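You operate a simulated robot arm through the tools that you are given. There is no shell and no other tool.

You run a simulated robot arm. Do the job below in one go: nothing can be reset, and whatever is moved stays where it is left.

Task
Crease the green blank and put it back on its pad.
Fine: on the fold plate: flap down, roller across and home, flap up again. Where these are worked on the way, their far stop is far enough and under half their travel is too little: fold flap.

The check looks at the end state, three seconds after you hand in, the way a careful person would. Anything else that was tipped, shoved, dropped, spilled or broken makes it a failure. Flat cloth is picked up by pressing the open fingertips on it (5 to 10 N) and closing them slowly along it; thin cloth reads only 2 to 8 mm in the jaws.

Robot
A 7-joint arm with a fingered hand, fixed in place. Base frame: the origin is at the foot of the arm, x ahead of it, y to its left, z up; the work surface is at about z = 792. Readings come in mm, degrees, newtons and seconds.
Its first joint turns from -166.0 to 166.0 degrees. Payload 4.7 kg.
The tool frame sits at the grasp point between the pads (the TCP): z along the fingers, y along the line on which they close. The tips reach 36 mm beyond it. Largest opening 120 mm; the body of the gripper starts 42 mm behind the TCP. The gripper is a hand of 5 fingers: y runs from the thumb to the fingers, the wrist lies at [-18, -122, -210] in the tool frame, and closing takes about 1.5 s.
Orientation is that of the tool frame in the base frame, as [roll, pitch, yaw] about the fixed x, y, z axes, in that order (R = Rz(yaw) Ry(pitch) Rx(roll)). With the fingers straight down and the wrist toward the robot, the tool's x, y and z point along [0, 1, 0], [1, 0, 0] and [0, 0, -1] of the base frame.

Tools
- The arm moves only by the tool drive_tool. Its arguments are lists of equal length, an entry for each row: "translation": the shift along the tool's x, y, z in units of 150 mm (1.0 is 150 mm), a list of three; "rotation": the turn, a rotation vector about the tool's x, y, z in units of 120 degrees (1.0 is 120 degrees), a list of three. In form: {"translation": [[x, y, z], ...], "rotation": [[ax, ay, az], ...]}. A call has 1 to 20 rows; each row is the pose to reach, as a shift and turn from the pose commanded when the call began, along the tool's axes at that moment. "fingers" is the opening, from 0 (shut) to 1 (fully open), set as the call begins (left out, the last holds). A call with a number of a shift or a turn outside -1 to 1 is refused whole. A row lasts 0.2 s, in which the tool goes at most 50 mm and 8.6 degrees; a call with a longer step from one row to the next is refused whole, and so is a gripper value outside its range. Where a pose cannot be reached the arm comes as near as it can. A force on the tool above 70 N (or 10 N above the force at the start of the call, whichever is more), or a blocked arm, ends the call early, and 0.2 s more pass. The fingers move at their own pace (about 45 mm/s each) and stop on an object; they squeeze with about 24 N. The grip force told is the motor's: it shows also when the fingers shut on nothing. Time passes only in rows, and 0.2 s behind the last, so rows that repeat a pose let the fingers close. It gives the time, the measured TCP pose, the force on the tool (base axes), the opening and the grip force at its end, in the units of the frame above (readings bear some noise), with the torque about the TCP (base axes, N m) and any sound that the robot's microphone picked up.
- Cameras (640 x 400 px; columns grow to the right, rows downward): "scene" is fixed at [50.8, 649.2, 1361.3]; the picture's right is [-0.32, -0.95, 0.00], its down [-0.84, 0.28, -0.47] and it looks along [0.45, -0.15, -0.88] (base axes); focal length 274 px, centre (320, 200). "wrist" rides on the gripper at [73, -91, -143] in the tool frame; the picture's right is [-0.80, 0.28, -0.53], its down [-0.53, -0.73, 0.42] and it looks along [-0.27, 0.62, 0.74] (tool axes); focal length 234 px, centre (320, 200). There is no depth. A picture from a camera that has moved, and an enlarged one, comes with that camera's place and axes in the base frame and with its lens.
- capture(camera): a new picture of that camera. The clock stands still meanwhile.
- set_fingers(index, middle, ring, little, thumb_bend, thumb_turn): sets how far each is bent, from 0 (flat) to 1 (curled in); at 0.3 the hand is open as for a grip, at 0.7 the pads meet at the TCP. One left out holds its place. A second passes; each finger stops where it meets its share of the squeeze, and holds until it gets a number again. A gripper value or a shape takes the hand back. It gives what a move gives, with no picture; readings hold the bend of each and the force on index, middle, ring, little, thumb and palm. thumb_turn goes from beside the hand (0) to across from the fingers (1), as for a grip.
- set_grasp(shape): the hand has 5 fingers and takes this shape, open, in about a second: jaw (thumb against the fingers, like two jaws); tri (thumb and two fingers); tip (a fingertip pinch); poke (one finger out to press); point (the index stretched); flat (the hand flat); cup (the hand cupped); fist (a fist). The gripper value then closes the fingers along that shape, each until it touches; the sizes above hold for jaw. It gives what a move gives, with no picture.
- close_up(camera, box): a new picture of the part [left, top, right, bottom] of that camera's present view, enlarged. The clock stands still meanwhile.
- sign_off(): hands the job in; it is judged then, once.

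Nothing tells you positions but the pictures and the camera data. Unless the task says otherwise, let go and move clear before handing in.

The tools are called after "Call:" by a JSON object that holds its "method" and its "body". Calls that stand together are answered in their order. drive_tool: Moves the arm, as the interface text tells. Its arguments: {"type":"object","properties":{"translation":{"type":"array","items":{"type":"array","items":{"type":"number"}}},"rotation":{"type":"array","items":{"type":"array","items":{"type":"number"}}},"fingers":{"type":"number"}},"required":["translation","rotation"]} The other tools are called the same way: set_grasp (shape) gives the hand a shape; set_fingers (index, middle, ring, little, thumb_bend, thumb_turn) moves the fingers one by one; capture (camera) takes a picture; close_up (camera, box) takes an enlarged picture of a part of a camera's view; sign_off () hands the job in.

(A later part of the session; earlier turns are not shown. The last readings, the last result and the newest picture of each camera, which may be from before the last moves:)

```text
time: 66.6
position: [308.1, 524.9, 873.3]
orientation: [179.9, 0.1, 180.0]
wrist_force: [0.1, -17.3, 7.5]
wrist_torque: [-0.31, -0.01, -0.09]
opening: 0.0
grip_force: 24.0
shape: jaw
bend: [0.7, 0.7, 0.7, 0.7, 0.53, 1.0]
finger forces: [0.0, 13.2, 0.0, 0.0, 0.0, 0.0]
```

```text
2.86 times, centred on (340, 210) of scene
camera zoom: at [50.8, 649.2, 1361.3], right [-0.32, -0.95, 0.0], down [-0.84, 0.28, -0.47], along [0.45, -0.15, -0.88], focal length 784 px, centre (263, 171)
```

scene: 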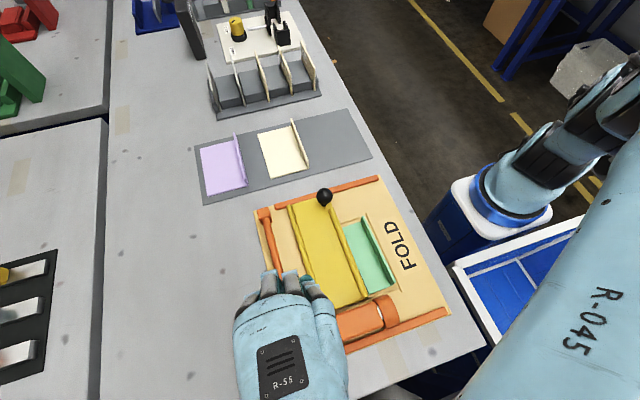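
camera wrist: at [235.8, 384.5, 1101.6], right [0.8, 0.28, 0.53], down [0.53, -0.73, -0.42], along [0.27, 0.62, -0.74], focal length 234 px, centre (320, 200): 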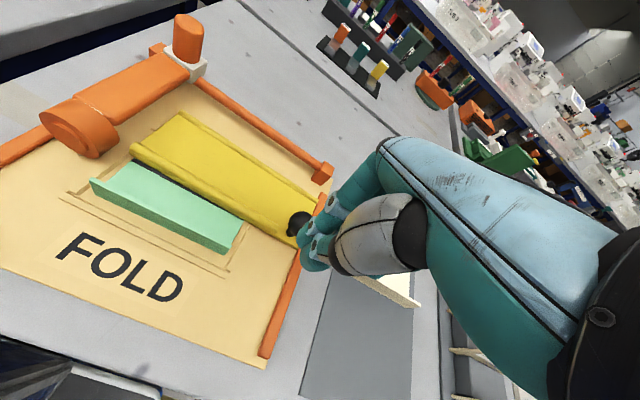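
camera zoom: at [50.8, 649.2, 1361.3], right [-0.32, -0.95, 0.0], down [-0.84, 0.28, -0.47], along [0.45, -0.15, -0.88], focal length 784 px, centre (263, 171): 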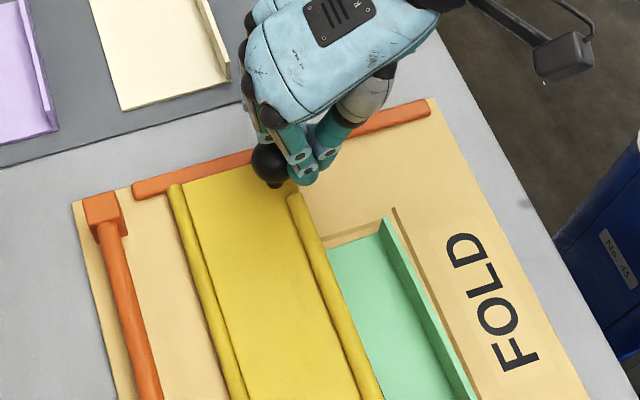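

The finger backs slide over the ball instead of lifting it, so pushing this way jams. I back off and will instead pinch the ball along x (the hinge direction) so it can pivot in the grip; first I try the "tip" shape in the air.

Call:
{"method": "drive_tool", "body": {"translation": [[0, -0.1, 0], [0, -0.25, 0], [0, -0.25, -0.25], [0, -0.25, -0.5], [0, -0.25, -0.75]], "rotation": [[0, 0, 0], [0, 0, 0], [0, 0, 0], [0, 0, 0], [0, 0, 0]]}}

Call:
{"method": "set_grasp", "body": {"shape": "tip"}}

Call:
{"method": "capture", "body": {"camera": "wrist"}}

Call:
{"method": "close_up", "body": {"camera": "scene", "box": [240, 60, 460, 260]}}

```text
time: 67.8
position: [305.2, 487.0, 984.9]
orientation: [-179.8, 0.0, 180.0]
wrist_force: [1.4, -0.1, -0.1]
wrist_torque: [0.02, 0.02, -0.01]
opening: 0.2
grip_force: 23.6
shape: jaw
bend: [0.7, 0.7, 0.7, 0.7, 0.54, 1.0]
finger forces: [0.0, 0.0, 0.0, 0.1, 0.0, 0.0]
```

```text
time: 68.7
position: [306.0, 489.2, 985.3]
orientation: [180.0, 0.0, -180.0]
wrist_force: [0.0, 1.3, 0.8]
wrist_torque: [-0.01, -0.01, -0.02]
opening: 119.7
grip_force: 0.1
shape: tip
bend: [0.3, 0.98, 0.99, 0.99, 0.3, 0.98]
finger forces: [0.1, 0.0, 0.0, 0.0, 0.0, 0.1]
```

```text
taken
camera wrist: at [232.9, 396.2, 1128.3], right [0.8, 0.28, 0.53], down [0.53, -0.73, -0.42], along [0.27, 0.62, -0.74], focal length 234 px, centre (320, 200)
```

wrist: 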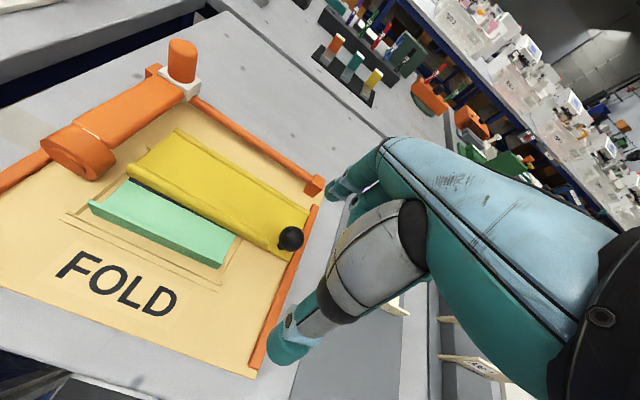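

```text
2.00 times, centred on (350, 160) of scene
camera zoom: at [50.8, 649.2, 1361.3], right [-0.32, -0.95, 0.0], down [-0.84, 0.28, -0.47], along [0.45, -0.15, -0.88], focal length 549 px, centre (260, 280)
```

zoom: 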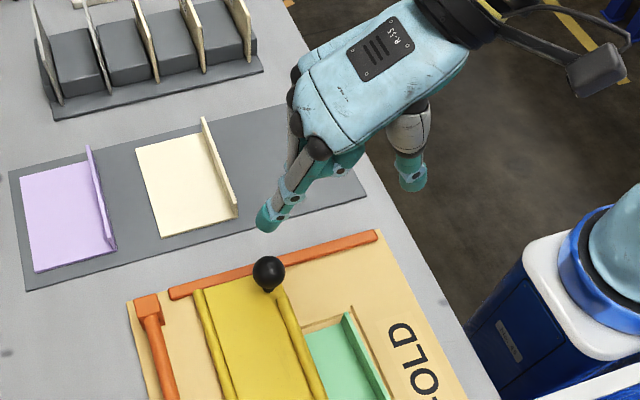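

"Tip" leaves only index and thumb out with the rest curled — just right. I turn the hand to pinch along x and hover over the ball.

Call:
{"method": "drive_tool", "body": {"translation": [[-0.006, 0.04, 0], [-0.012, 0.08, 0], [-0.018, 0.12, 0], [-0.024, 0.16, 0], [-0.03, 0.2, 0], [-0.036, 0.24, 0], [-0.042, 0.28, 0], [-0.048, 0.32, 0], [-0.054, 0.36, 0], [-0.06, 0.4, 0], [-0.067, 0.447, 0], [-0.067, 0.447, 0]], "rotation": [[0, 0, 0.068], [0, 0, 0.136], [0, 0, 0.205], [0, 0, 0.273], [0, 0, 0.341], [0, 0, 0.409], [0, 0, 0.477], [0, 0, 0.545], [0, 0, 0.614], [0, 0, 0.682], [0, 0, 0.75], [0, 0, 0.75]], "fingers": 0.7}}

Call:
{"method": "capture", "body": {"camera": "wrist"}}

Call:
{"method": "close_up", "body": {"camera": "scene", "box": [220, 120, 440, 320]}}

```text
time: 71.3
position: [320.0, 554.1, 985.5]
orientation: [-180.0, 0.0, 89.9]
wrist_force: [-0.5, -0.4, 0.8]
wrist_torque: [0.0, 0.01, -0.02]
opening: 84.4
grip_force: 0.1
shape: tip
bend: [0.28, 0.98, 0.99, 0.99, 0.6, 0.99]
finger forces: [0.1, 0.0, 0.0, 0.0, 0.0, 0.0]
```

```text
taken
camera wrist: at [227.1, 627.5, 1127.9], right [0.28, -0.8, 0.53], down [-0.73, -0.53, -0.42], along [0.62, -0.27, -0.74], focal length 234 px, centre (320, 200)
```

wrist: 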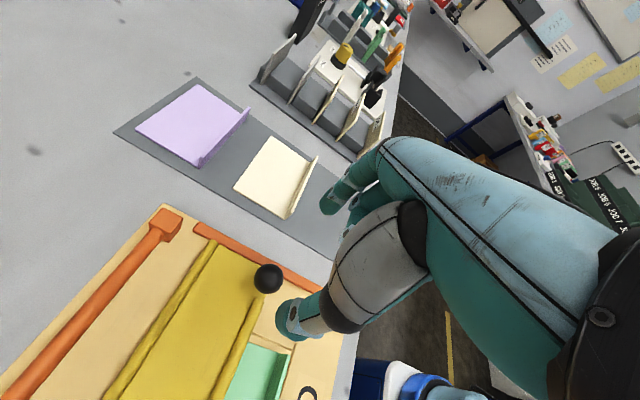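

```text
2.00 times, centred on (330, 220) of scene
camera zoom: at [50.8, 649.2, 1361.3], right [-0.32, -0.95, 0.0], down [-0.84, 0.28, -0.47], along [0.45, -0.15, -0.88], focal length 549 px, centre (300, 160)
```

zoom: 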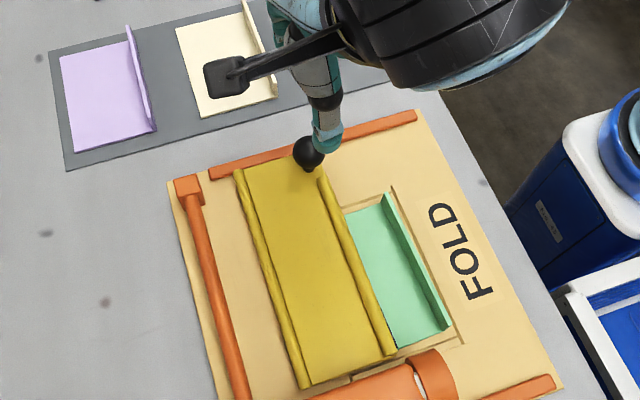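

Thumb and index line up with the ball in y. I lower to the ball.

Call:
{"method": "drive_tool", "body": {"translation": [[0, -0.02, 0.2], [0, -0.02, 0.45], [0, -0.02, 0.65], [0, -0.02, 0.75], [0, -0.02, 0.83], [0, -0.02, 0.83]], "rotation": [[0, 0, 0], [0, 0, 0], [0, 0, 0], [0, 0, 0], [0, 0, 0], [0, 0, 0]]}}

Call:
{"method": "capture", "body": {"camera": "wrist"}}

Call:
{"method": "close_up", "body": {"camera": "scene", "box": [240, 120, 420, 280]}}

```text
time: 72.7
position: [316.2, 556.0, 862.4]
orientation: [179.9, 0.1, 90.0]
wrist_force: [-0.4, 0.4, -0.2]
wrist_torque: [-0.04, 0.01, 0.0]
opening: 84.2
grip_force: 0.1
shape: tip
bend: [0.28, 0.98, 0.99, 0.99, 0.6, 0.99]
finger forces: [0.0, 0.0, 0.1, 0.0, 0.0, 0.0]
```

```text
taken
camera wrist: at [224.6, 627.8, 1004.6], right [0.28, -0.8, 0.53], down [-0.73, -0.53, -0.42], along [0.62, -0.27, -0.74], focal length 234 px, centre (320, 200)
```

wrist: 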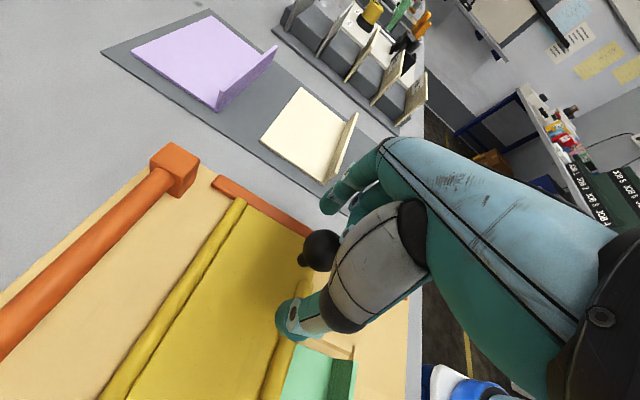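

```text
2.50 times, centred on (330, 200) of scene
camera zoom: at [50.8, 649.2, 1361.3], right [-0.32, -0.95, 0.0], down [-0.84, 0.28, -0.47], along [0.45, -0.15, -0.88], focal length 686 px, centre (295, 200)
```

zoom: 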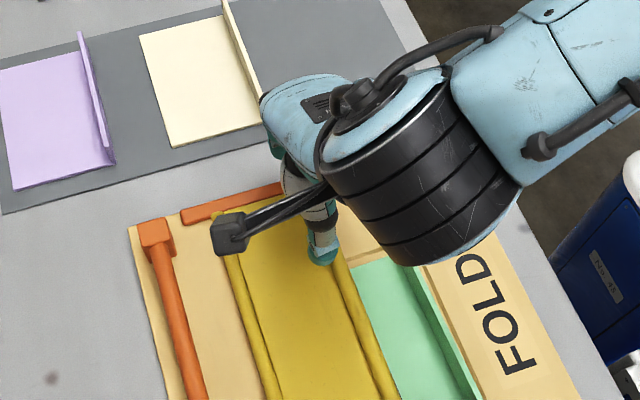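

Ball sits between thumb and index. I go down 5 mm more and close.

Call:
{"method": "drive_tool", "body": {"translation": [[0, 0, 0.017], [0, 0, 0.033], [0, 0, 0.033]], "rotation": [[0, 0, 0], [0, 0, 0], [0, 0, 0]]}}

Call:
{"method": "drive_tool", "body": {"translation": [[0, 0, 0], [0, 0, 0], [0, 0, 0], [0, 0, 0], [0, 0, 0], [0, 0, 0], [0, 0, 0]], "rotation": [[0, 0, 0], [0, 0, 0], [0, 0, 0], [0, 0, 0], [0, 0, 0], [0, 0, 0], [0, 0, 0]], "fingers": 0.0}}

Call:
{"method": "close_up", "body": {"camera": "wrist", "box": [200, 150, 440, 370]}}

```text
time: 73.5
position: [315.9, 555.2, 857.1]
orientation: [180.0, 0.1, 90.0]
wrist_force: [0.4, 0.5, -0.7]
wrist_torque: [-0.01, 0.01, 0.0]
opening: 84.2
grip_force: 0.0
shape: tip
bend: [0.28, 0.98, 0.99, 0.99, 0.6, 0.99]
finger forces: [0.0, 0.0, 0.0, 0.0, 0.0, 0.1]
```

```text
time: 75.1
position: [315.9, 554.2, 856.9]
orientation: [-179.9, 0.0, 90.0]
wrist_force: [-0.5, 3.5, -5.3]
wrist_torque: [0.08, -0.01, 0.02]
opening: 24.0
grip_force: 23.9
shape: tip
bend: [0.73, 1.0, 1.0, 1.0, 0.75, 1.0]
finger forces: [19.6, 0.1, 0.1, 0.0, 19.9, 0.1]
```

```text
1.82 times, centred on (320, 260) of wrist
camera zoom: at [224.6, 627.8, 999.6], right [0.28, -0.8, 0.53], down [-0.73, -0.53, -0.42], along [0.62, -0.27, -0.74], focal length 426 px, centre (320, 91)
```

zoom: 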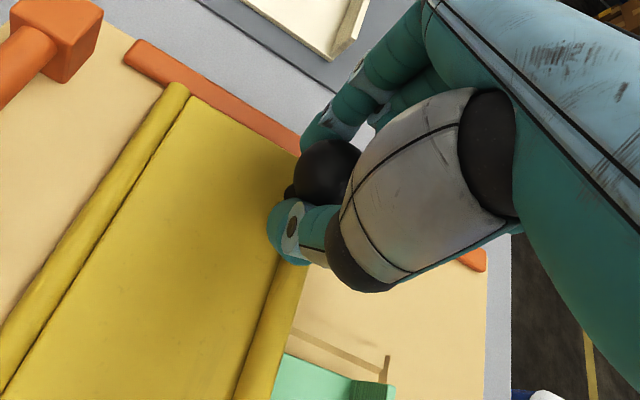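

The ball is held firmly. I lift it along the flap's arc in stages, checking forces.

Call:
{"method": "drive_tool", "body": {"translation": [[0.021, 0, -0.043], [0.047, 0, -0.085], [0.075, 0, -0.124], [0.108, 0, -0.16], [0.108, 0, -0.16]], "rotation": [[0, 0, 0], [0, 0, 0], [0, 0, 0], [0, 0, 0], [0, 0, 0]]}}

Call:
{"method": "close_up", "body": {"camera": "wrist", "box": [140, 150, 440, 400]}}

```text
time: 76.3
position: [316.0, 571.7, 880.9]
orientation: [-180.0, -0.1, 90.1]
wrist_force: [-3.1, 2.9, -10.5]
wrist_torque: [-0.1, 0.06, -0.03]
opening: 24.1
grip_force: 24.1
shape: tip
bend: [0.73, 1.0, 1.0, 1.0, 0.75, 1.0]
finger forces: [20.2, 0.1, 0.0, 0.0, 22.7, 0.0]
```

```text
1.60 times, centred on (290, 275) of wrist
camera zoom: at [225.0, 644.1, 1023.9], right [0.28, -0.8, 0.53], down [-0.73, -0.53, -0.42], along [0.62, -0.27, -0.74], focal length 375 px, centre (368, 80)
```

zoom: 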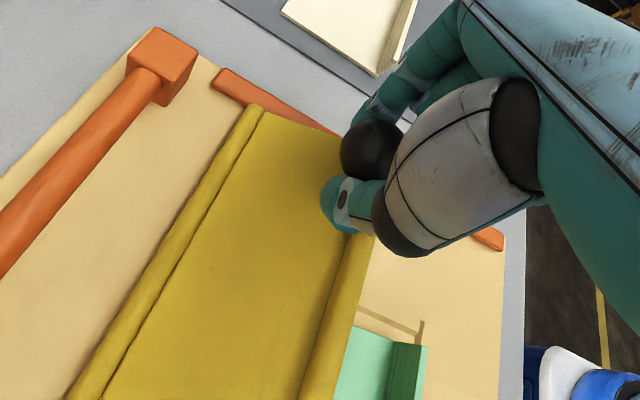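

The flap is rising with low force. Continue along the arc.

Call:
{"method": "drive_tool", "body": {"translation": [[0.036, 0, -0.034], [0.073, 0, -0.063], [0.113, 0, -0.09], [0.155, 0, -0.113], [0.2, 0, -0.132], [0.246, 0, -0.148], [0.246, 0, -0.148]], "rotation": [[0, 0, 0], [0, 0, 0], [0, 0, 0], [0, 0, 0], [0, 0, 0], [0, 0, 0], [0, 0, 0]]}}

Call:
{"method": "close_up", "body": {"camera": "wrist", "box": [140, 150, 440, 400]}}

Call:
{"method": "close_up", "body": {"camera": "scene", "box": [240, 120, 440, 320]}}

```text
time: 77.9
position: [316.1, 608.0, 901.2]
orientation: [180.0, 0.1, 89.9]
wrist_force: [-0.4, -0.2, -21.6]
wrist_torque: [-0.2, -0.03, -0.05]
opening: 23.3
grip_force: 24.3
shape: tip
bend: [0.73, 1.0, 1.0, 1.0, 0.75, 1.0]
finger forces: [22.4, 0.0, 0.1, 0.1, 23.0, 0.0]
```

```text
1.60 times, centred on (290, 275) of wrist
camera zoom: at [225.0, 681.4, 1044.3], right [0.28, -0.8, 0.53], down [-0.73, -0.53, -0.42], along [0.62, -0.27, -0.74], focal length 375 px, centre (368, 80)
```

zoom: 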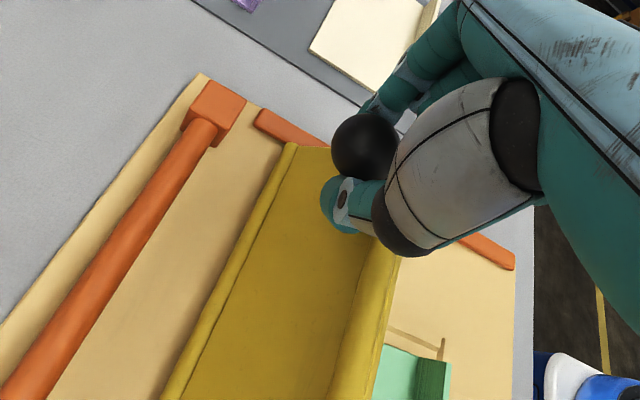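

```text
2.00 times, centred on (340, 220) of scene
camera zoom: at [50.8, 649.2, 1361.3], right [-0.32, -0.95, 0.0], down [-0.84, 0.28, -0.47], along [0.45, -0.15, -0.88], focal length 549 px, centre (280, 160)
```

zoom: 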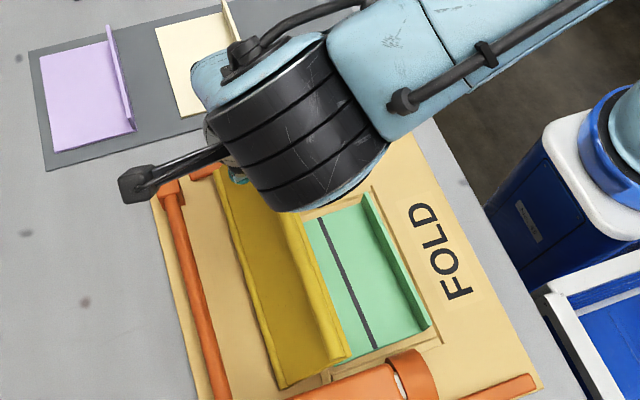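

The crease line now shows on the green blank. I finish raising the flap, easing the slightly upward pull.

Call:
{"method": "drive_tool", "body": {"translation": [[0.03, 0, 0.01], [0.07, 0, 0.015], [0.11, 0, 0.015], [0.15, 0, 0.017], [0.15, 0, 0.017]], "rotation": [[0, 0, 0], [0, 0, 0], [0, 0, 0], [0, 0, 0], [0, 0, 0]]}}

Call:
{"method": "close_up", "body": {"camera": "wrist", "box": [140, 150, 440, 400]}}

```text
time: 79.1
position: [317.1, 630.8, 901.0]
orientation: [180.0, -0.1, 90.0]
wrist_force: [-1.8, -2.8, -0.9]
wrist_torque: [-0.17, 0.05, -0.05]
opening: 24.5
grip_force: 23.4
shape: tip
bend: [0.73, 1.0, 1.0, 1.0, 0.75, 1.0]
finger forces: [17.4, 0.0, 0.1, 0.1, 18.7, 0.0]
```

```text
1.60 times, centred on (290, 275) of wrist
camera zoom: at [225.0, 702.8, 1043.3], right [0.28, -0.8, 0.52], down [-0.73, -0.53, -0.42], along [0.62, -0.27, -0.74], focal length 375 px, centre (368, 80)
```

zoom: 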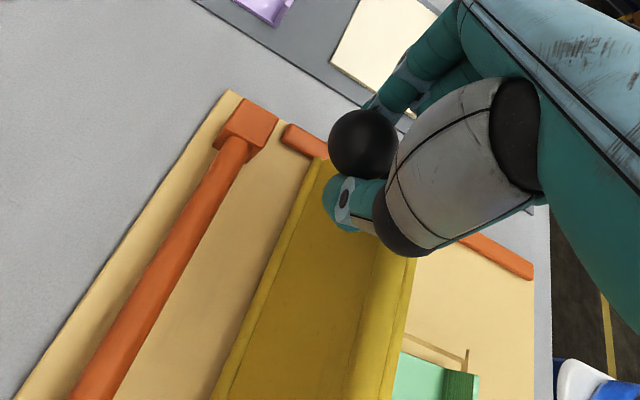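

Call:
{"method": "drive_tool", "body": {"translation": [[0.03, 0, 0.0], [0.06, 0, 0.003], [0.09, 0, 0.006], [0.12, 0, 0.01], [0.14, 0, 0.012], [0.14, 0, 0.012]], "rotation": [[0, 0, 0], [0, 0, 0], [0, 0, 0], [0, 0, 0], [0, 0, 0], [0, 0, 0]]}}

Call:
{"method": "close_up", "body": {"camera": "wrist", "box": [140, 150, 440, 400]}}

Call:
{"method": "close_up", "body": {"camera": "scene", "box": [240, 120, 440, 320]}}

```text
time: 80.5
position: [316.7, 649.8, 897.8]
orientation: [-180.0, 0.2, 90.0]
wrist_force: [-7.3, -24.9, -7.8]
wrist_torque: [-0.53, 0.28, -0.3]
opening: 24.5
grip_force: 23.5
shape: tip
bend: [0.73, 1.0, 1.0, 1.0, 0.75, 1.0]
finger forces: [19.8, 0.0, 0.1, 0.1, 23.3, 0.0]
```

```text
1.60 times, centred on (290, 275) of wrist
camera zoom: at [224.8, 723.0, 1039.6], right [0.28, -0.8, 0.53], down [-0.73, -0.53, -0.42], along [0.62, -0.27, -0.74], focal length 375 px, centre (368, 80)
```

zoom: 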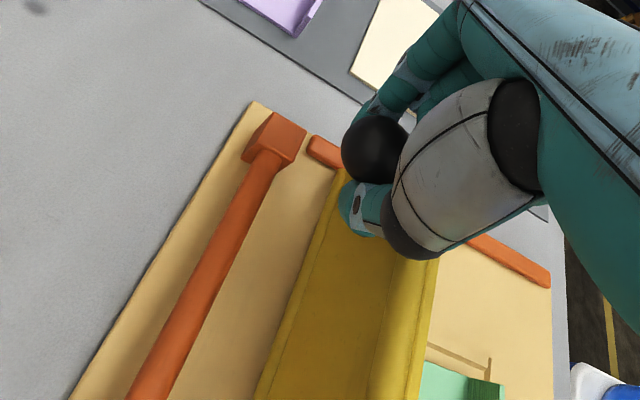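

```text
2.00 times, centred on (340, 220) of scene
camera zoom: at [50.8, 649.2, 1361.3], right [-0.32, -0.95, 0.0], down [-0.84, 0.28, -0.47], along [0.45, -0.15, -0.88], focal length 549 px, centre (280, 160)
```

zoom: 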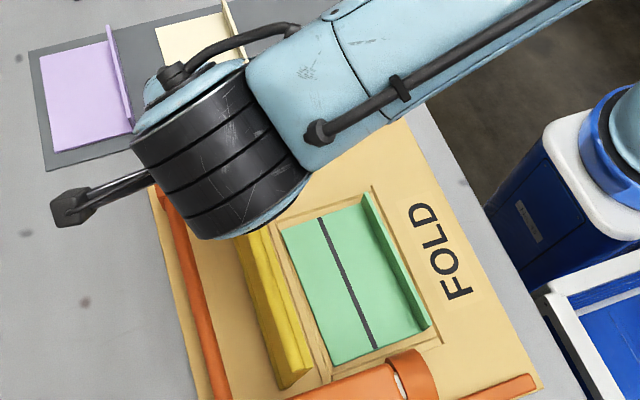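

Firm stop in +y (25 N): the flap is back at its upright stop, looking as it did at first. I relax, open, and rise off the ball.

Call:
{"method": "drive_tool", "body": {"translation": [[-0.013, 0, 0], [-0.013, 0, 0], [-0.013, 0, 0], [-0.013, 0, 0], [-0.013, 0, 0], [-0.013, 0, 0]], "rotation": [[0, 0, 0], [0, 0, 0], [0, 0, 0], [0, 0, 0], [0, 0, 0], [0, 0, 0]], "fingers": 0.75}}

Call:
{"method": "drive_tool", "body": {"translation": [[0, 0, -0.08], [0, 0, -0.2], [0, 0, -0.4], [0, 0, -0.6], [0, 0, -0.7]], "rotation": [[0, 0, 0], [0, 0, 0], [0, 0, 0], [0, 0, 0], [0, 0, 0]]}}

Call:
{"method": "capture", "body": {"camera": "wrist"}}

Call:
{"method": "capture", "body": {"camera": "scene"}}

```text
time: 81.9
position: [316.3, 649.2, 897.6]
orientation: [-180.0, -0.1, 90.1]
wrist_force: [0.2, 0.5, 1.2]
wrist_torque: [0.02, 0.01, 0.01]
opening: 89.5
grip_force: 0.0
shape: tip
bend: [0.28, 0.98, 0.99, 0.99, 0.56, 0.99]
finger forces: [0.0, 0.8, 0.2, 0.0, 0.0, 0.1]
```

```text
time: 83.1
position: [315.4, 647.2, 1001.8]
orientation: [180.0, 0.1, 90.1]
wrist_force: [0.2, -0.1, 0.3]
wrist_torque: [-0.04, -0.03, 0.0]
opening: 89.7
grip_force: 0.0
shape: tip
bend: [0.28, 0.98, 0.99, 0.99, 0.56, 0.99]
finger forces: [0.0, 0.1, 0.0, 0.1, 0.1, 0.0]
```

```text
taken
camera wrist: at [223.6, 720.8, 1144.4], right [0.28, -0.8, 0.53], down [-0.73, -0.53, -0.42], along [0.62, -0.27, -0.74], focal length 234 px, centre (320, 200)
```

wrist: 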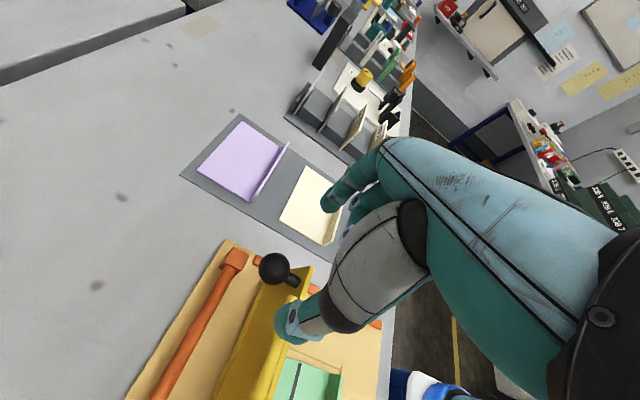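

```text
taken
```

scene: 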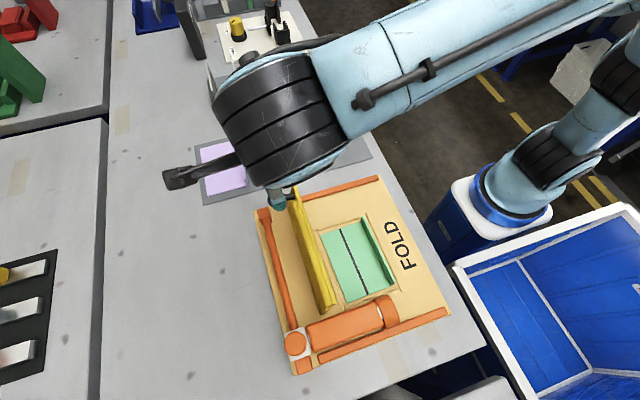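

The flap stands upright on its own and the blank is creased. Now I set the jaw shape, turn back and go over the blank's lip.

Call:
{"method": "set_grasp", "body": {"shape": "jaw"}}

Call:
{"method": "drive_tool", "body": {"translation": [[-0.09, -0.087, 0], [-0.18, -0.173, 0], [-0.27, -0.26, 0], [-0.36, -0.347, 0], [-0.45, -0.433, 0], [-0.54, -0.52, 0], [-0.63, -0.607, 0], [-0.72, -0.693, 0], [-0.81, -0.78, 0], [-0.9, -0.867, 0], [-1.0, -0.953, 0]], "rotation": [[0, 0, -0.068], [0, 0, -0.136], [0, 0, -0.205], [0, 0, -0.273], [0, 0, -0.341], [0, 0, -0.409], [0, 0, -0.477], [0, 0, -0.545], [0, 0, -0.614], [0, 0, -0.682], [0, 0, -0.75]], "fingers": 0.45}}

Call:
{"method": "close_up", "body": {"camera": "scene", "box": [290, 200, 410, 310]}}

Call:
{"method": "capture", "body": {"camera": "wrist"}}

```text
time: 84.0
position: [316.9, 649.2, 1001.8]
orientation: [-179.9, 0.0, 90.0]
wrist_force: [0.1, 0.1, 0.1]
wrist_torque: [0.02, 0.03, -0.02]
opening: 119.8
grip_force: 0.0
shape: jaw
bend: [0.3, 0.3, 0.3, 0.3, 0.3, 0.98]
finger forces: [0.0, 0.1, 0.1, 0.0, 0.1, 0.0]
```

```text
time: 86.4
position: [173.0, 499.4, 1003.0]
orientation: [-180.0, 0.0, -179.8]
wrist_force: [-0.4, 0.7, -0.7]
wrist_torque: [-0.01, 0.0, -0.01]
opening: 54.3
grip_force: 0.0
shape: jaw
bend: [0.74, 0.47, 0.44, 0.42, 0.72, 1.0]
finger forces: [0.0, 0.0, 0.0, 0.0, 0.0, 0.1]
```

```text
3.64 times, centred on (350, 255) of scene
camera zoom: at [50.8, 649.2, 1361.3], right [-0.32, -0.95, 0.0], down [-0.84, 0.28, -0.47], along [0.45, -0.15, -0.88], focal length 998 px, centre (211, 0)
```

zoom: 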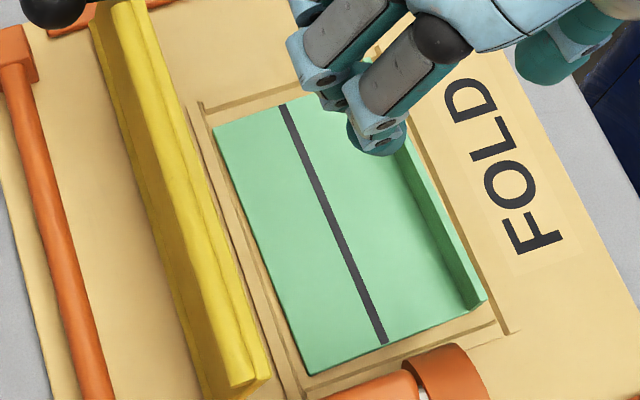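

```text
taken
camera wrist: at [99.7, 407.9, 1145.5], right [0.8, 0.28, 0.53], down [0.53, -0.73, -0.43], along [0.27, 0.62, -0.74], focal length 234 px, centre (320, 200)
```

wrist: 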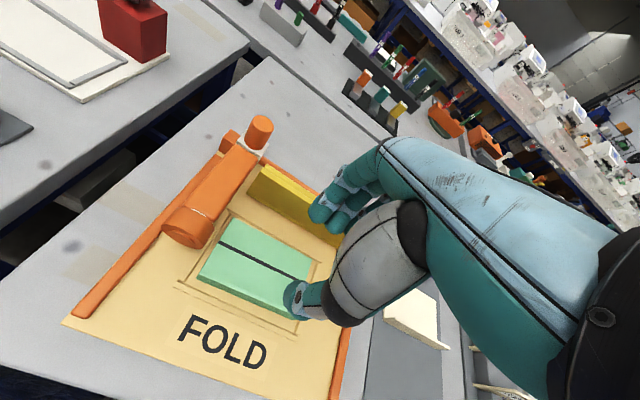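

The crease shows cleanly across the blank and the flap matches its initial place. I now go down over the lip, hand turned about 7° to match the lip line.

Call:
{"method": "drive_tool", "body": {"translation": [[0.01, -0.04, 0.15], [0.02, -0.08, 0.3], [0.027, -0.127, 0.45], [0.027, -0.127, 0.6], [0.027, -0.127, 0.78], [0.027, -0.127, 0.88], [0.027, -0.127, 0.88]], "rotation": [[0, 0, -0.02], [0, 0, -0.04], [0, 0, -0.058], [0, 0, -0.058], [0, 0, -0.058], [0, 0, -0.058], [0, 0, -0.058]]}}

Call:
{"method": "close_up", "body": {"camera": "scene", "box": [290, 200, 410, 310]}}

Call:
{"method": "close_up", "body": {"camera": "wrist", "box": [180, 120, 400, 340]}}

```text
time: 88.0
position: [168.5, 481.3, 871.3]
orientation: [180.0, 0.0, -173.0]
wrist_force: [-0.1, 0.1, 0.7]
wrist_torque: [0.01, 0.03, 0.0]
opening: 54.5
grip_force: 0.0
shape: jaw
bend: [0.74, 0.47, 0.44, 0.42, 0.72, 1.0]
finger forces: [0.0, 0.1, 0.1, 0.1, 0.0, 0.0]
```

```text
3.64 times, centred on (350, 255) of scene
camera zoom: at [50.8, 649.2, 1361.3], right [-0.32, -0.95, 0.0], down [-0.84, 0.28, -0.47], along [0.45, -0.15, -0.88], focal length 998 px, centre (211, 0)
```

zoom: 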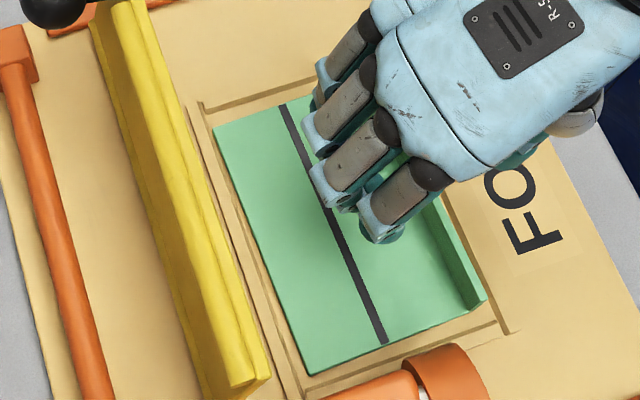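

```text
1.82 times, centred on (290, 230) of wrist
camera zoom: at [106.7, 381.3, 1014.4], right [0.76, 0.37, 0.53], down [0.62, -0.66, -0.42], along [0.19, 0.65, -0.74], focal length 426 px, centre (374, 146)
```

zoom: 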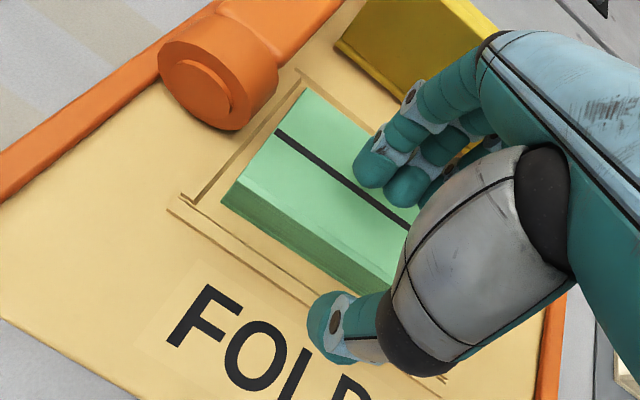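

The lip is between thumb and fingers. I lower to z≈843 and close.

Call:
{"method": "drive_tool", "body": {"translation": [[0, 0, 0.06], [0, 0, 0.12], [0, 0, 0.16], [0, 0, 0.18], [0, 0, 0.187], [0, 0, 0.187]], "rotation": [[0, 0, 0], [0, 0, 0], [0, 0, 0], [0, 0, 0], [0, 0, 0], [0, 0, 0]]}}

Call:
{"method": "drive_tool", "body": {"translation": [[0, 0, 0], [0, 0, 0], [0, 0, 0], [0, 0, 0], [0, 0, 0], [0, 0, 0], [0, 0, 0]], "rotation": [[0, 0, 0], [0, 0, 0], [0, 0, 0], [0, 0, 0], [0, 0, 0], [0, 0, 0], [0, 0, 0]], "fingers": 0.0}}

Call:
{"method": "close_up", "body": {"camera": "scene", "box": [290, 200, 410, 310]}}

Call:
{"method": "close_up", "body": {"camera": "wrist", "box": [180, 120, 400, 340]}}

```text
time: 89.4
position: [170.5, 479.8, 842.3]
orientation: [-180.0, 0.0, -172.9]
wrist_force: [0.3, -0.2, -0.3]
wrist_torque: [0.0, 0.02, -0.04]
opening: 54.5
grip_force: 0.1
shape: jaw
bend: [0.74, 0.47, 0.44, 0.42, 0.72, 1.0]
finger forces: [0.0, 0.0, 0.1, 0.1, 0.1, 0.0]
```

```text
time: 91.0
position: [170.4, 480.1, 844.0]
orientation: [180.0, 0.0, -172.9]
wrist_force: [-0.1, -0.1, 0.1]
wrist_torque: [0.01, 0.02, 0.0]
opening: 0.0
grip_force: 24.5
shape: jaw
bend: [0.69, 0.7, 0.7, 0.7, 0.7, 1.0]
finger forces: [12.7, 5.8, 2.3, 0.0, 20.8, 0.0]
```

```text
3.64 times, centred on (350, 255) of scene
camera zoom: at [50.8, 649.2, 1361.3], right [-0.32, -0.95, 0.0], down [-0.84, 0.28, -0.47], along [0.45, -0.15, -0.88], focal length 998 px, centre (211, 0)
```

zoom: 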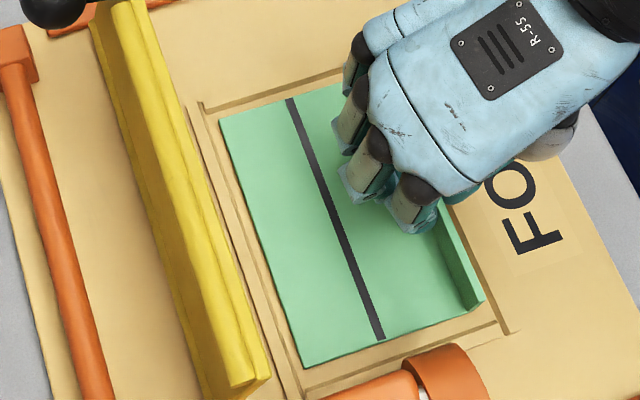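

```text
1.82 times, centred on (290, 230) of wrist
camera zoom: at [108.5, 380.1, 986.4], right [0.76, 0.37, 0.53], down [0.62, -0.66, -0.42], along [0.19, 0.65, -0.74], focal length 426 px, centre (374, 146)
```

zoom: 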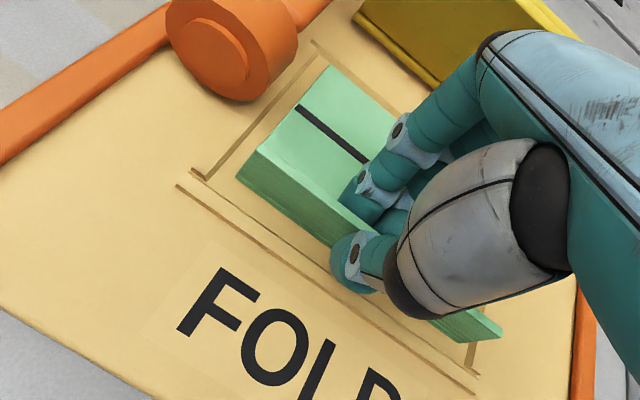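

Gripped again, blank square (≈0°) with the hand at 97°. I lift, draw back toward the robot and carry it along +x to the pad.

Call:
{"method": "drive_tool", "body": {"translation": [[0, 0, -0.05], [0, 0, -0.15], [0, 0, -0.3], [0, 0, -0.45], [0, 0, -0.58], [0.02, -0.17, -0.58], [0.042, -0.34, -0.58], [0.063, -0.516, -0.58]], "rotation": [[0, 0, 0], [0, 0, 0], [0, 0, 0], [0, 0, 0], [0, 0, 0], [0, 0, 0], [0, 0, 0], [0, 0, 0]]}}

Call:
{"method": "drive_tool", "body": {"translation": [[-0.199, -0.024, 0], [-0.397, -0.049, 0], [-0.596, -0.073, 0], [-0.794, -0.098, 0], [-0.993, -0.122, 0]], "rotation": [[0, 0, 0], [0, 0, 0], [0, 0, 0], [0, 0, 0], [0, 0, 0]]}}

Call:
{"method": "drive_tool", "body": {"translation": [[-0.199, -0.024, 0], [-0.397, -0.049, 0], [-0.596, -0.073, 0], [-0.794, -0.098, 0], [-0.993, -0.122, 0], [-0.993, -0.122, 0]], "rotation": [[0, 0, 0], [0, 0, 0], [0, 0, 0], [0, 0, 0], [0, 0, 0], [0, 0, 0]]}}

Call:
{"method": "close_up", "body": {"camera": "scene", "box": [260, 60, 420, 185]}}

```text
time: 92.8
position: [169.5, 401.9, 930.7]
orientation: [180.0, 0.1, -172.9]
wrist_force: [0.4, -0.4, -0.4]
wrist_torque: [0.01, 0.01, 0.04]
opening: 0.0
grip_force: 23.8
shape: jaw
bend: [0.69, 0.7, 0.7, 0.7, 0.7, 1.0]
finger forces: [13.7, 5.5, 2.0, 0.1, 21.4, 0.0]
```

```text
time: 94.0
position: [318.5, 401.6, 929.9]
orientation: [-179.9, 0.1, -173.0]
wrist_force: [1.2, 0.7, -0.6]
wrist_torque: [-0.02, 0.02, -0.04]
opening: 0.3
grip_force: 24.0
shape: jaw
bend: [0.69, 0.7, 0.7, 0.7, 0.7, 1.0]
finger forces: [13.8, 5.5, 2.0, 0.0, 21.3, 0.1]
```

```text
time: 95.4
position: [469.5, 402.6, 929.9]
orientation: [179.9, 0.0, -173.0]
wrist_force: [0.9, 0.5, 0.5]
wrist_torque: [0.0, 0.0, -0.02]
opening: 0.0
grip_force: 23.6
shape: jaw
bend: [0.69, 0.7, 0.7, 0.7, 0.71, 1.0]
finger forces: [13.7, 5.6, 2.0, 0.0, 21.1, 0.0]
```

```text
3.20 times, centred on (340, 122) of scene
camera zoom: at [50.8, 649.2, 1361.3], right [-0.32, -0.95, 0.0], down [-0.84, 0.28, -0.47], along [0.45, -0.15, -0.88], focal length 878 px, centre (256, 448)
```

zoom: 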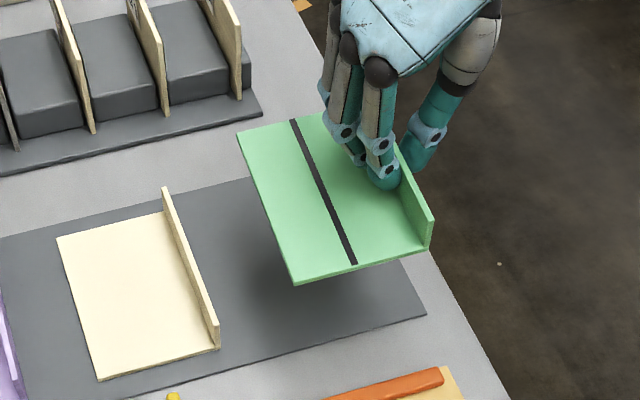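

Level over the pad. I move to the original spot and lower to about 20 mm above it, then compare with the first picture.

Call:
{"method": "drive_tool", "body": {"translation": [[-0.08, -0.015, 0], [-0.162, -0.027, 0], [-0.162, -0.027, 0.15], [-0.162, -0.027, 0.3], [-0.162, -0.027, 0.43], [-0.162, -0.027, 0.52], [-0.162, -0.027, 0.52]], "rotation": [[0, 0, 0], [0, 0, 0], [0, 0, 0], [0, 0, 0], [0, 0, 0], [0, 0, 0], [0, 0, 0]]}}

Call:
{"method": "close_up", "body": {"camera": "scene", "box": [300, 95, 380, 170]}}

Call:
{"method": "close_up", "body": {"camera": "wrist", "box": [190, 180, 350, 320]}}

```text
time: 97.0
position: [495.4, 401.8, 852.6]
orientation: [-179.9, 0.0, -173.0]
wrist_force: [0.8, -0.9, 0.6]
wrist_torque: [-0.02, 0.01, 0.0]
opening: 0.1
grip_force: 24.6
shape: jaw
bend: [0.69, 0.7, 0.7, 0.7, 0.71, 1.0]
finger forces: [13.6, 5.5, 2.1, 0.1, 21.3, 0.1]
```

```text
5.33 times, centred on (340, 132) of scene
camera zoom: at [50.8, 649.2, 1361.3], right [-0.32, -0.95, 0.0], down [-0.84, 0.28, -0.47], along [0.45, -0.15, -0.88], focal length 1464 px, centre (213, 560)
```

zoom: 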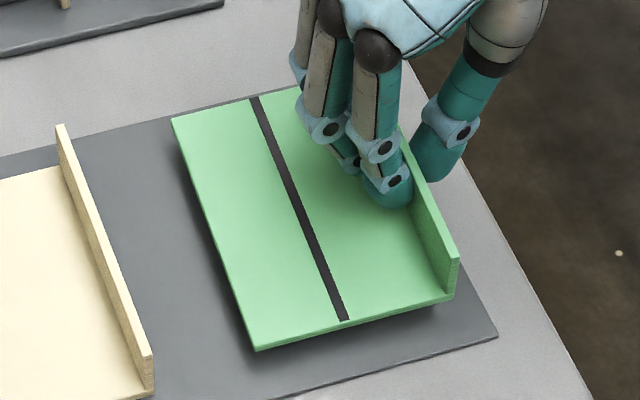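

```text
2.86 times, centred on (270, 250) of wrist
camera zoom: at [433.6, 301.7, 994.9], right [0.76, 0.37, 0.53], down [0.62, -0.66, -0.42], along [0.19, 0.65, -0.74], focal length 669 px, centre (463, 57)
```

zoom: 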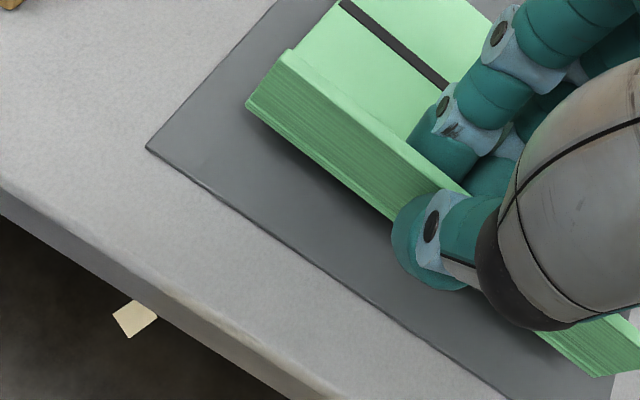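

Comparing with the first picture, the blank needs about +7 mm in x, -6 mm in y and +2°. I correct and lower some more.

Call:
{"method": "drive_tool", "body": {"translation": [[-0.041, -0.047, 0], [-0.041, -0.047, 0.03], [-0.041, -0.047, 0.067], [-0.041, -0.047, 0.067]], "rotation": [[0, 0, -0.017], [0, 0, -0.017], [0, 0, -0.017], [0, 0, -0.017]]}}

Call:
{"method": "close_up", "body": {"camera": "scene", "box": [300, 95, 380, 170]}}

```text
time: 98.0
position: [502.3, 394.1, 841.0]
orientation: [180.0, 0.0, -171.0]
wrist_force: [0.3, 0.6, -0.4]
wrist_torque: [-0.01, 0.01, -0.01]
opening: 0.2
grip_force: 23.7
shape: jaw
bend: [0.69, 0.7, 0.7, 0.7, 0.71, 1.0]
finger forces: [13.7, 5.6, 2.1, 0.0, 21.2, 0.1]
```

```text
5.33 times, centred on (340, 132) of scene
camera zoom: at [50.8, 649.2, 1361.3], right [-0.32, -0.95, 0.0], down [-0.84, 0.28, -0.47], along [0.45, -0.15, -0.88], focal length 1464 px, centre (213, 560)
```

zoom: 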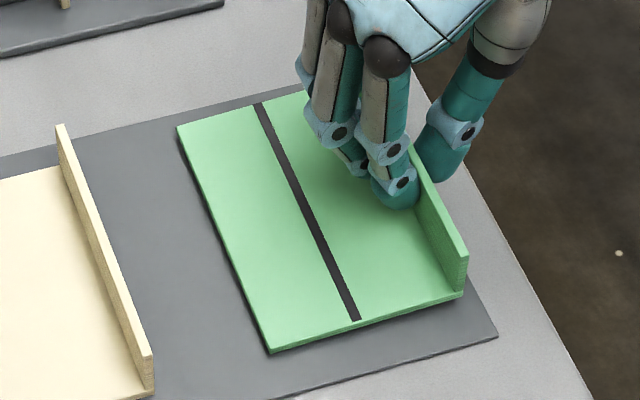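

Within about 2 mm of the original place. I turn back 1.5° (release adds a little turn) and lower to contact.

Call:
{"method": "drive_tool", "body": {"translation": [[0, 0, 0.013], [0, 0, 0.027], [0, 0, 0.033], [0, 0, 0.033]], "rotation": [[0, 0, 0.0125], [0, 0, 0.0125], [0, 0, 0.0125], [0, 0, 0.0125]]}}

Call:
{"method": "drive_tool", "body": {"translation": [[0, 0, 0.007], [0, 0, 0.013], [0, 0, 0.013]], "rotation": [[0, 0, 0], [0, 0, 0], [0, 0, 0]]}}

```text
time: 99.0
position: [500.6, 396.1, 837.2]
orientation: [180.0, 0.1, -172.5]
wrist_force: [-0.2, 0.4, 0.4]
wrist_torque: [0.03, 0.02, -0.01]
opening: 0.0
grip_force: 23.6
shape: jaw
bend: [0.69, 0.7, 0.7, 0.7, 0.71, 1.0]
finger forces: [13.8, 5.4, 2.1, 0.0, 21.3, 0.0]
```

```text
time: 99.8
position: [501.0, 395.4, 835.2]
orientation: [180.0, 0.0, -172.5]
wrist_force: [0.5, 0.6, 0.3]
wrist_torque: [0.07, 0.03, 0.03]
opening: 0.0
grip_force: 23.9
shape: jaw
bend: [0.69, 0.7, 0.7, 0.7, 0.71, 1.0]
finger forces: [14.0, 5.5, 2.1, 0.0, 21.3, 0.0]
```

Call:
{"method": "drive_tool", "body": {"translation": [[0, 0, 0.005], [0, 0, 0.01], [0, 0, 0.01]], "rotation": [[0, 0, 0], [0, 0, 0], [0, 0, 0]]}}

Call:
{"method": "close_up", "body": {"camera": "scene", "box": [300, 95, 380, 170]}}

```text
time: 100.6
position: [500.5, 394.9, 834.2]
orientation: [180.0, 0.0, -172.5]
wrist_force: [0.9, -0.1, 4.8]
wrist_torque: [0.06, 0.02, -0.02]
opening: 0.3
grip_force: 24.1
shape: jaw
bend: [0.69, 0.7, 0.7, 0.7, 0.71, 1.0]
finger forces: [14.4, 5.8, 2.0, 0.0, 22.2, 0.1]
```

```text
5.33 times, centred on (340, 132) of scene
camera zoom: at [50.8, 649.2, 1361.3], right [-0.32, -0.95, 0.0], down [-0.84, 0.28, -0.47], along [0.45, -0.15, -0.88], focal length 1464 px, centre (213, 560)
```

zoom: 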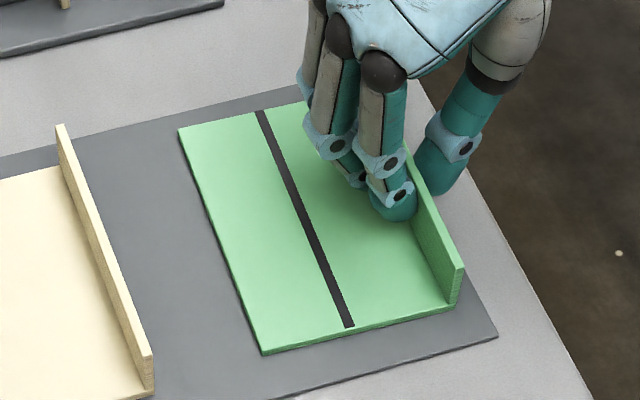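

Down on the pad (5 N). I release.

Call:
{"method": "drive_tool", "body": {"translation": [[0, 0, -0.007], [0, 0, -0.007], [0, 0, -0.007], [0, 0, -0.007], [0, 0, -0.007], [0, 0, -0.007], [0, 0, -0.007]], "rotation": [[0, 0, 0], [0, 0, 0], [0, 0, 0], [0, 0, 0], [0, 0, 0], [0, 0, 0], [0, 0, 0]], "fingers": 0.4}}

Call:
{"method": "close_up", "body": {"camera": "scene", "box": [300, 95, 380, 170]}}

Call:
{"method": "close_up", "body": {"camera": "wrist", "box": [190, 150, 390, 350]}}

```text
time: 102.2
position: [500.8, 393.8, 835.0]
orientation: [180.0, 0.0, -172.5]
wrist_force: [0.6, 0.4, 0.2]
wrist_torque: [0.02, -0.01, 0.03]
opening: 47.6
grip_force: 0.1
shape: jaw
bend: [0.74, 0.49, 0.47, 0.44, 0.73, 1.0]
finger forces: [0.1, 0.0, 0.0, 0.0, 0.0, 0.0]
```

```text
5.33 times, centred on (340, 132) of scene
camera zoom: at [50.8, 649.2, 1361.3], right [-0.32, -0.95, 0.0], down [-0.84, 0.28, -0.47], along [0.45, -0.15, -0.88], focal length 1464 px, centre (213, 560)
```

zoom: 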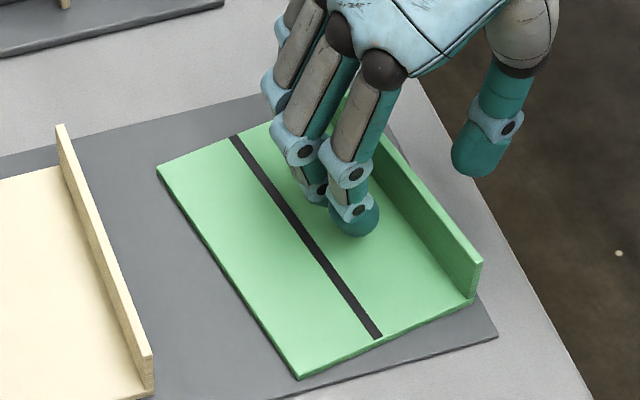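

```text
2.00 times, centred on (290, 250) of wrist
camera zoom: at [440.1, 294.2, 977.8], right [0.76, 0.38, 0.53], down [0.62, -0.66, -0.42], along [0.18, 0.65, -0.74], focal length 468 px, centre (380, 100)
```

zoom: 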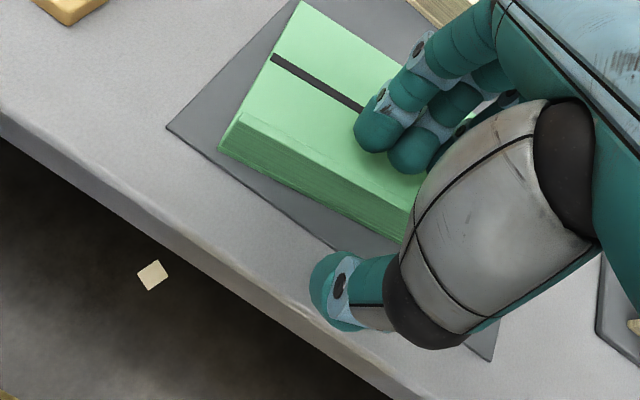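

Opening the fingers dragged the blank about 10° around. I will re-grip the lip (which squares it to the hand), set it right, and release by opening only the thumb.

Call:
{"method": "drive_tool", "body": {"translation": [[0, 0.02, -0.01], [0, 0.02, -0.01], [0, 0.02, -0.01], [0, 0.02, -0.01], [0, 0.02, -0.01], [0, 0.02, -0.01], [0, 0.02, -0.01], [0, 0.02, -0.01]], "rotation": [[0, 0, 0], [0, 0, 0], [0, 0, 0], [0, 0, 0], [0, 0, 0], [0, 0, 0], [0, 0, 0], [0, 0, 0]], "fingers": 0.0}}

Call:
{"method": "close_up", "body": {"camera": "scene", "box": [300, 95, 380, 170]}}

Call:
{"method": "close_up", "body": {"camera": "wrist", "box": [190, 150, 390, 350]}}

```text
time: 104.0
position: [500.0, 395.7, 836.8]
orientation: [-180.0, -0.1, -172.4]
wrist_force: [-1.2, -0.6, -0.1]
wrist_torque: [0.01, 0.01, 0.04]
opening: 0.2
grip_force: 24.0
shape: jaw
bend: [0.7, 0.7, 0.7, 0.7, 0.7, 1.0]
finger forces: [13.5, 5.9, 2.2, 0.0, 21.6, 0.1]
```

```text
5.33 times, centred on (340, 132) of scene
camera zoom: at [50.8, 649.2, 1361.3], right [-0.32, -0.95, 0.0], down [-0.84, 0.28, -0.47], along [0.45, -0.15, -0.88], focal length 1464 px, centre (213, 560)
```

zoom: 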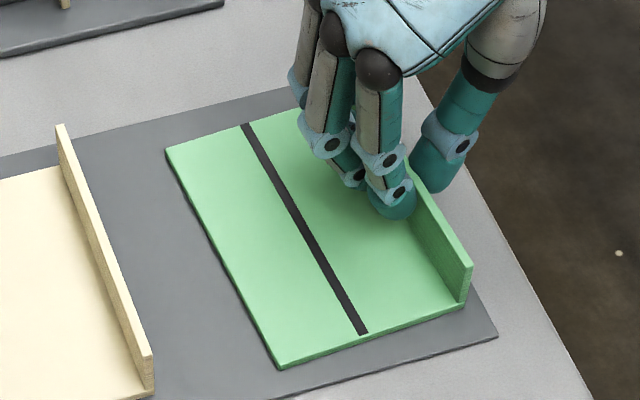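

```text
2.00 times, centred on (290, 250) of wrist
camera zoom: at [439.8, 297.3, 979.3], right [0.76, 0.38, 0.53], down [0.62, -0.66, -0.42], along [0.18, 0.65, -0.74], focal length 468 px, centre (380, 100)
```

zoom: 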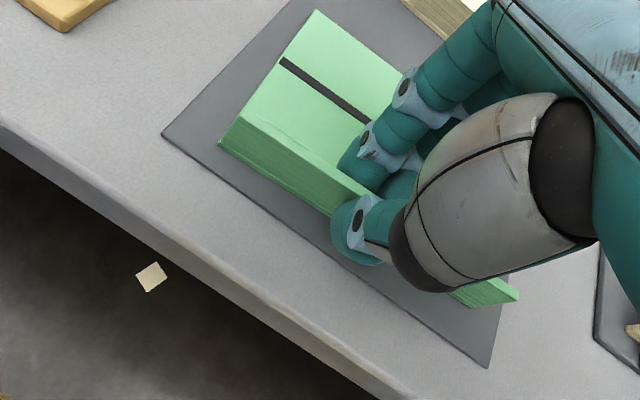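

Re-gripped; the blank now needs -4.7° about the hand only. I lift a few mm, turn, and set it down.

Call:
{"method": "drive_tool", "body": {"translation": [[0, 0, -0.027], [0, 0.007, -0.027], [0, 0.007, -0.027]], "rotation": [[0, 0, 0], [0, 0, 0.039], [0, 0, 0.039]]}}

Call:
{"method": "drive_tool", "body": {"translation": [[0, 0, 0.013], [0, 0, 0.02], [0, 0, 0.027], [0, 0, 0.027]], "rotation": [[0, 0, 0], [0, 0, 0], [0, 0, 0], [0, 0, 0]]}}

Call:
{"method": "close_up", "body": {"camera": "scene", "box": [300, 95, 380, 170]}}

```text
time: 104.8
position: [499.9, 397.8, 841.6]
orientation: [-180.0, 0.0, -177.2]
wrist_force: [0.6, -0.7, 0.0]
wrist_torque: [-0.04, -0.05, 0.01]
opening: 0.1
grip_force: 23.8
shape: jaw
bend: [0.7, 0.7, 0.7, 0.7, 0.7, 1.0]
finger forces: [14.3, 5.6, 2.0, 0.0, 21.8, 0.0]
```

```text
time: 105.8
position: [500.5, 400.0, 836.9]
orientation: [-180.0, 0.0, -177.2]
wrist_force: [-0.4, 0.1, 1.8]
wrist_torque: [0.03, 0.05, -0.03]
opening: 0.2
grip_force: 24.2
shape: jaw
bend: [0.7, 0.7, 0.7, 0.7, 0.7, 1.0]
finger forces: [14.4, 5.5, 2.0, 0.0, 22.4, 0.1]
```

```text
5.33 times, centred on (340, 132) of scene
camera zoom: at [50.8, 649.2, 1361.3], right [-0.32, -0.95, 0.0], down [-0.84, 0.28, -0.47], along [0.45, -0.15, -0.88], focal length 1464 px, centre (213, 560)
```

zoom: 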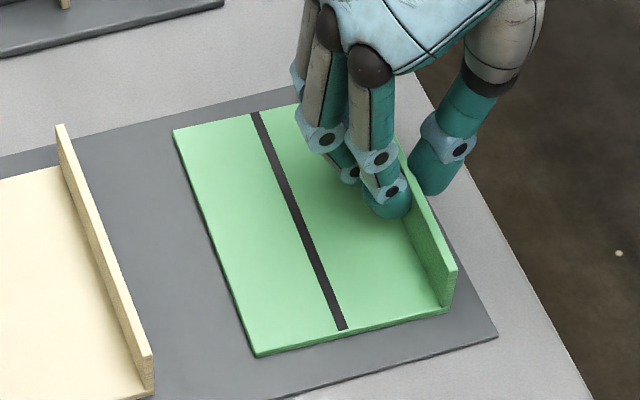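

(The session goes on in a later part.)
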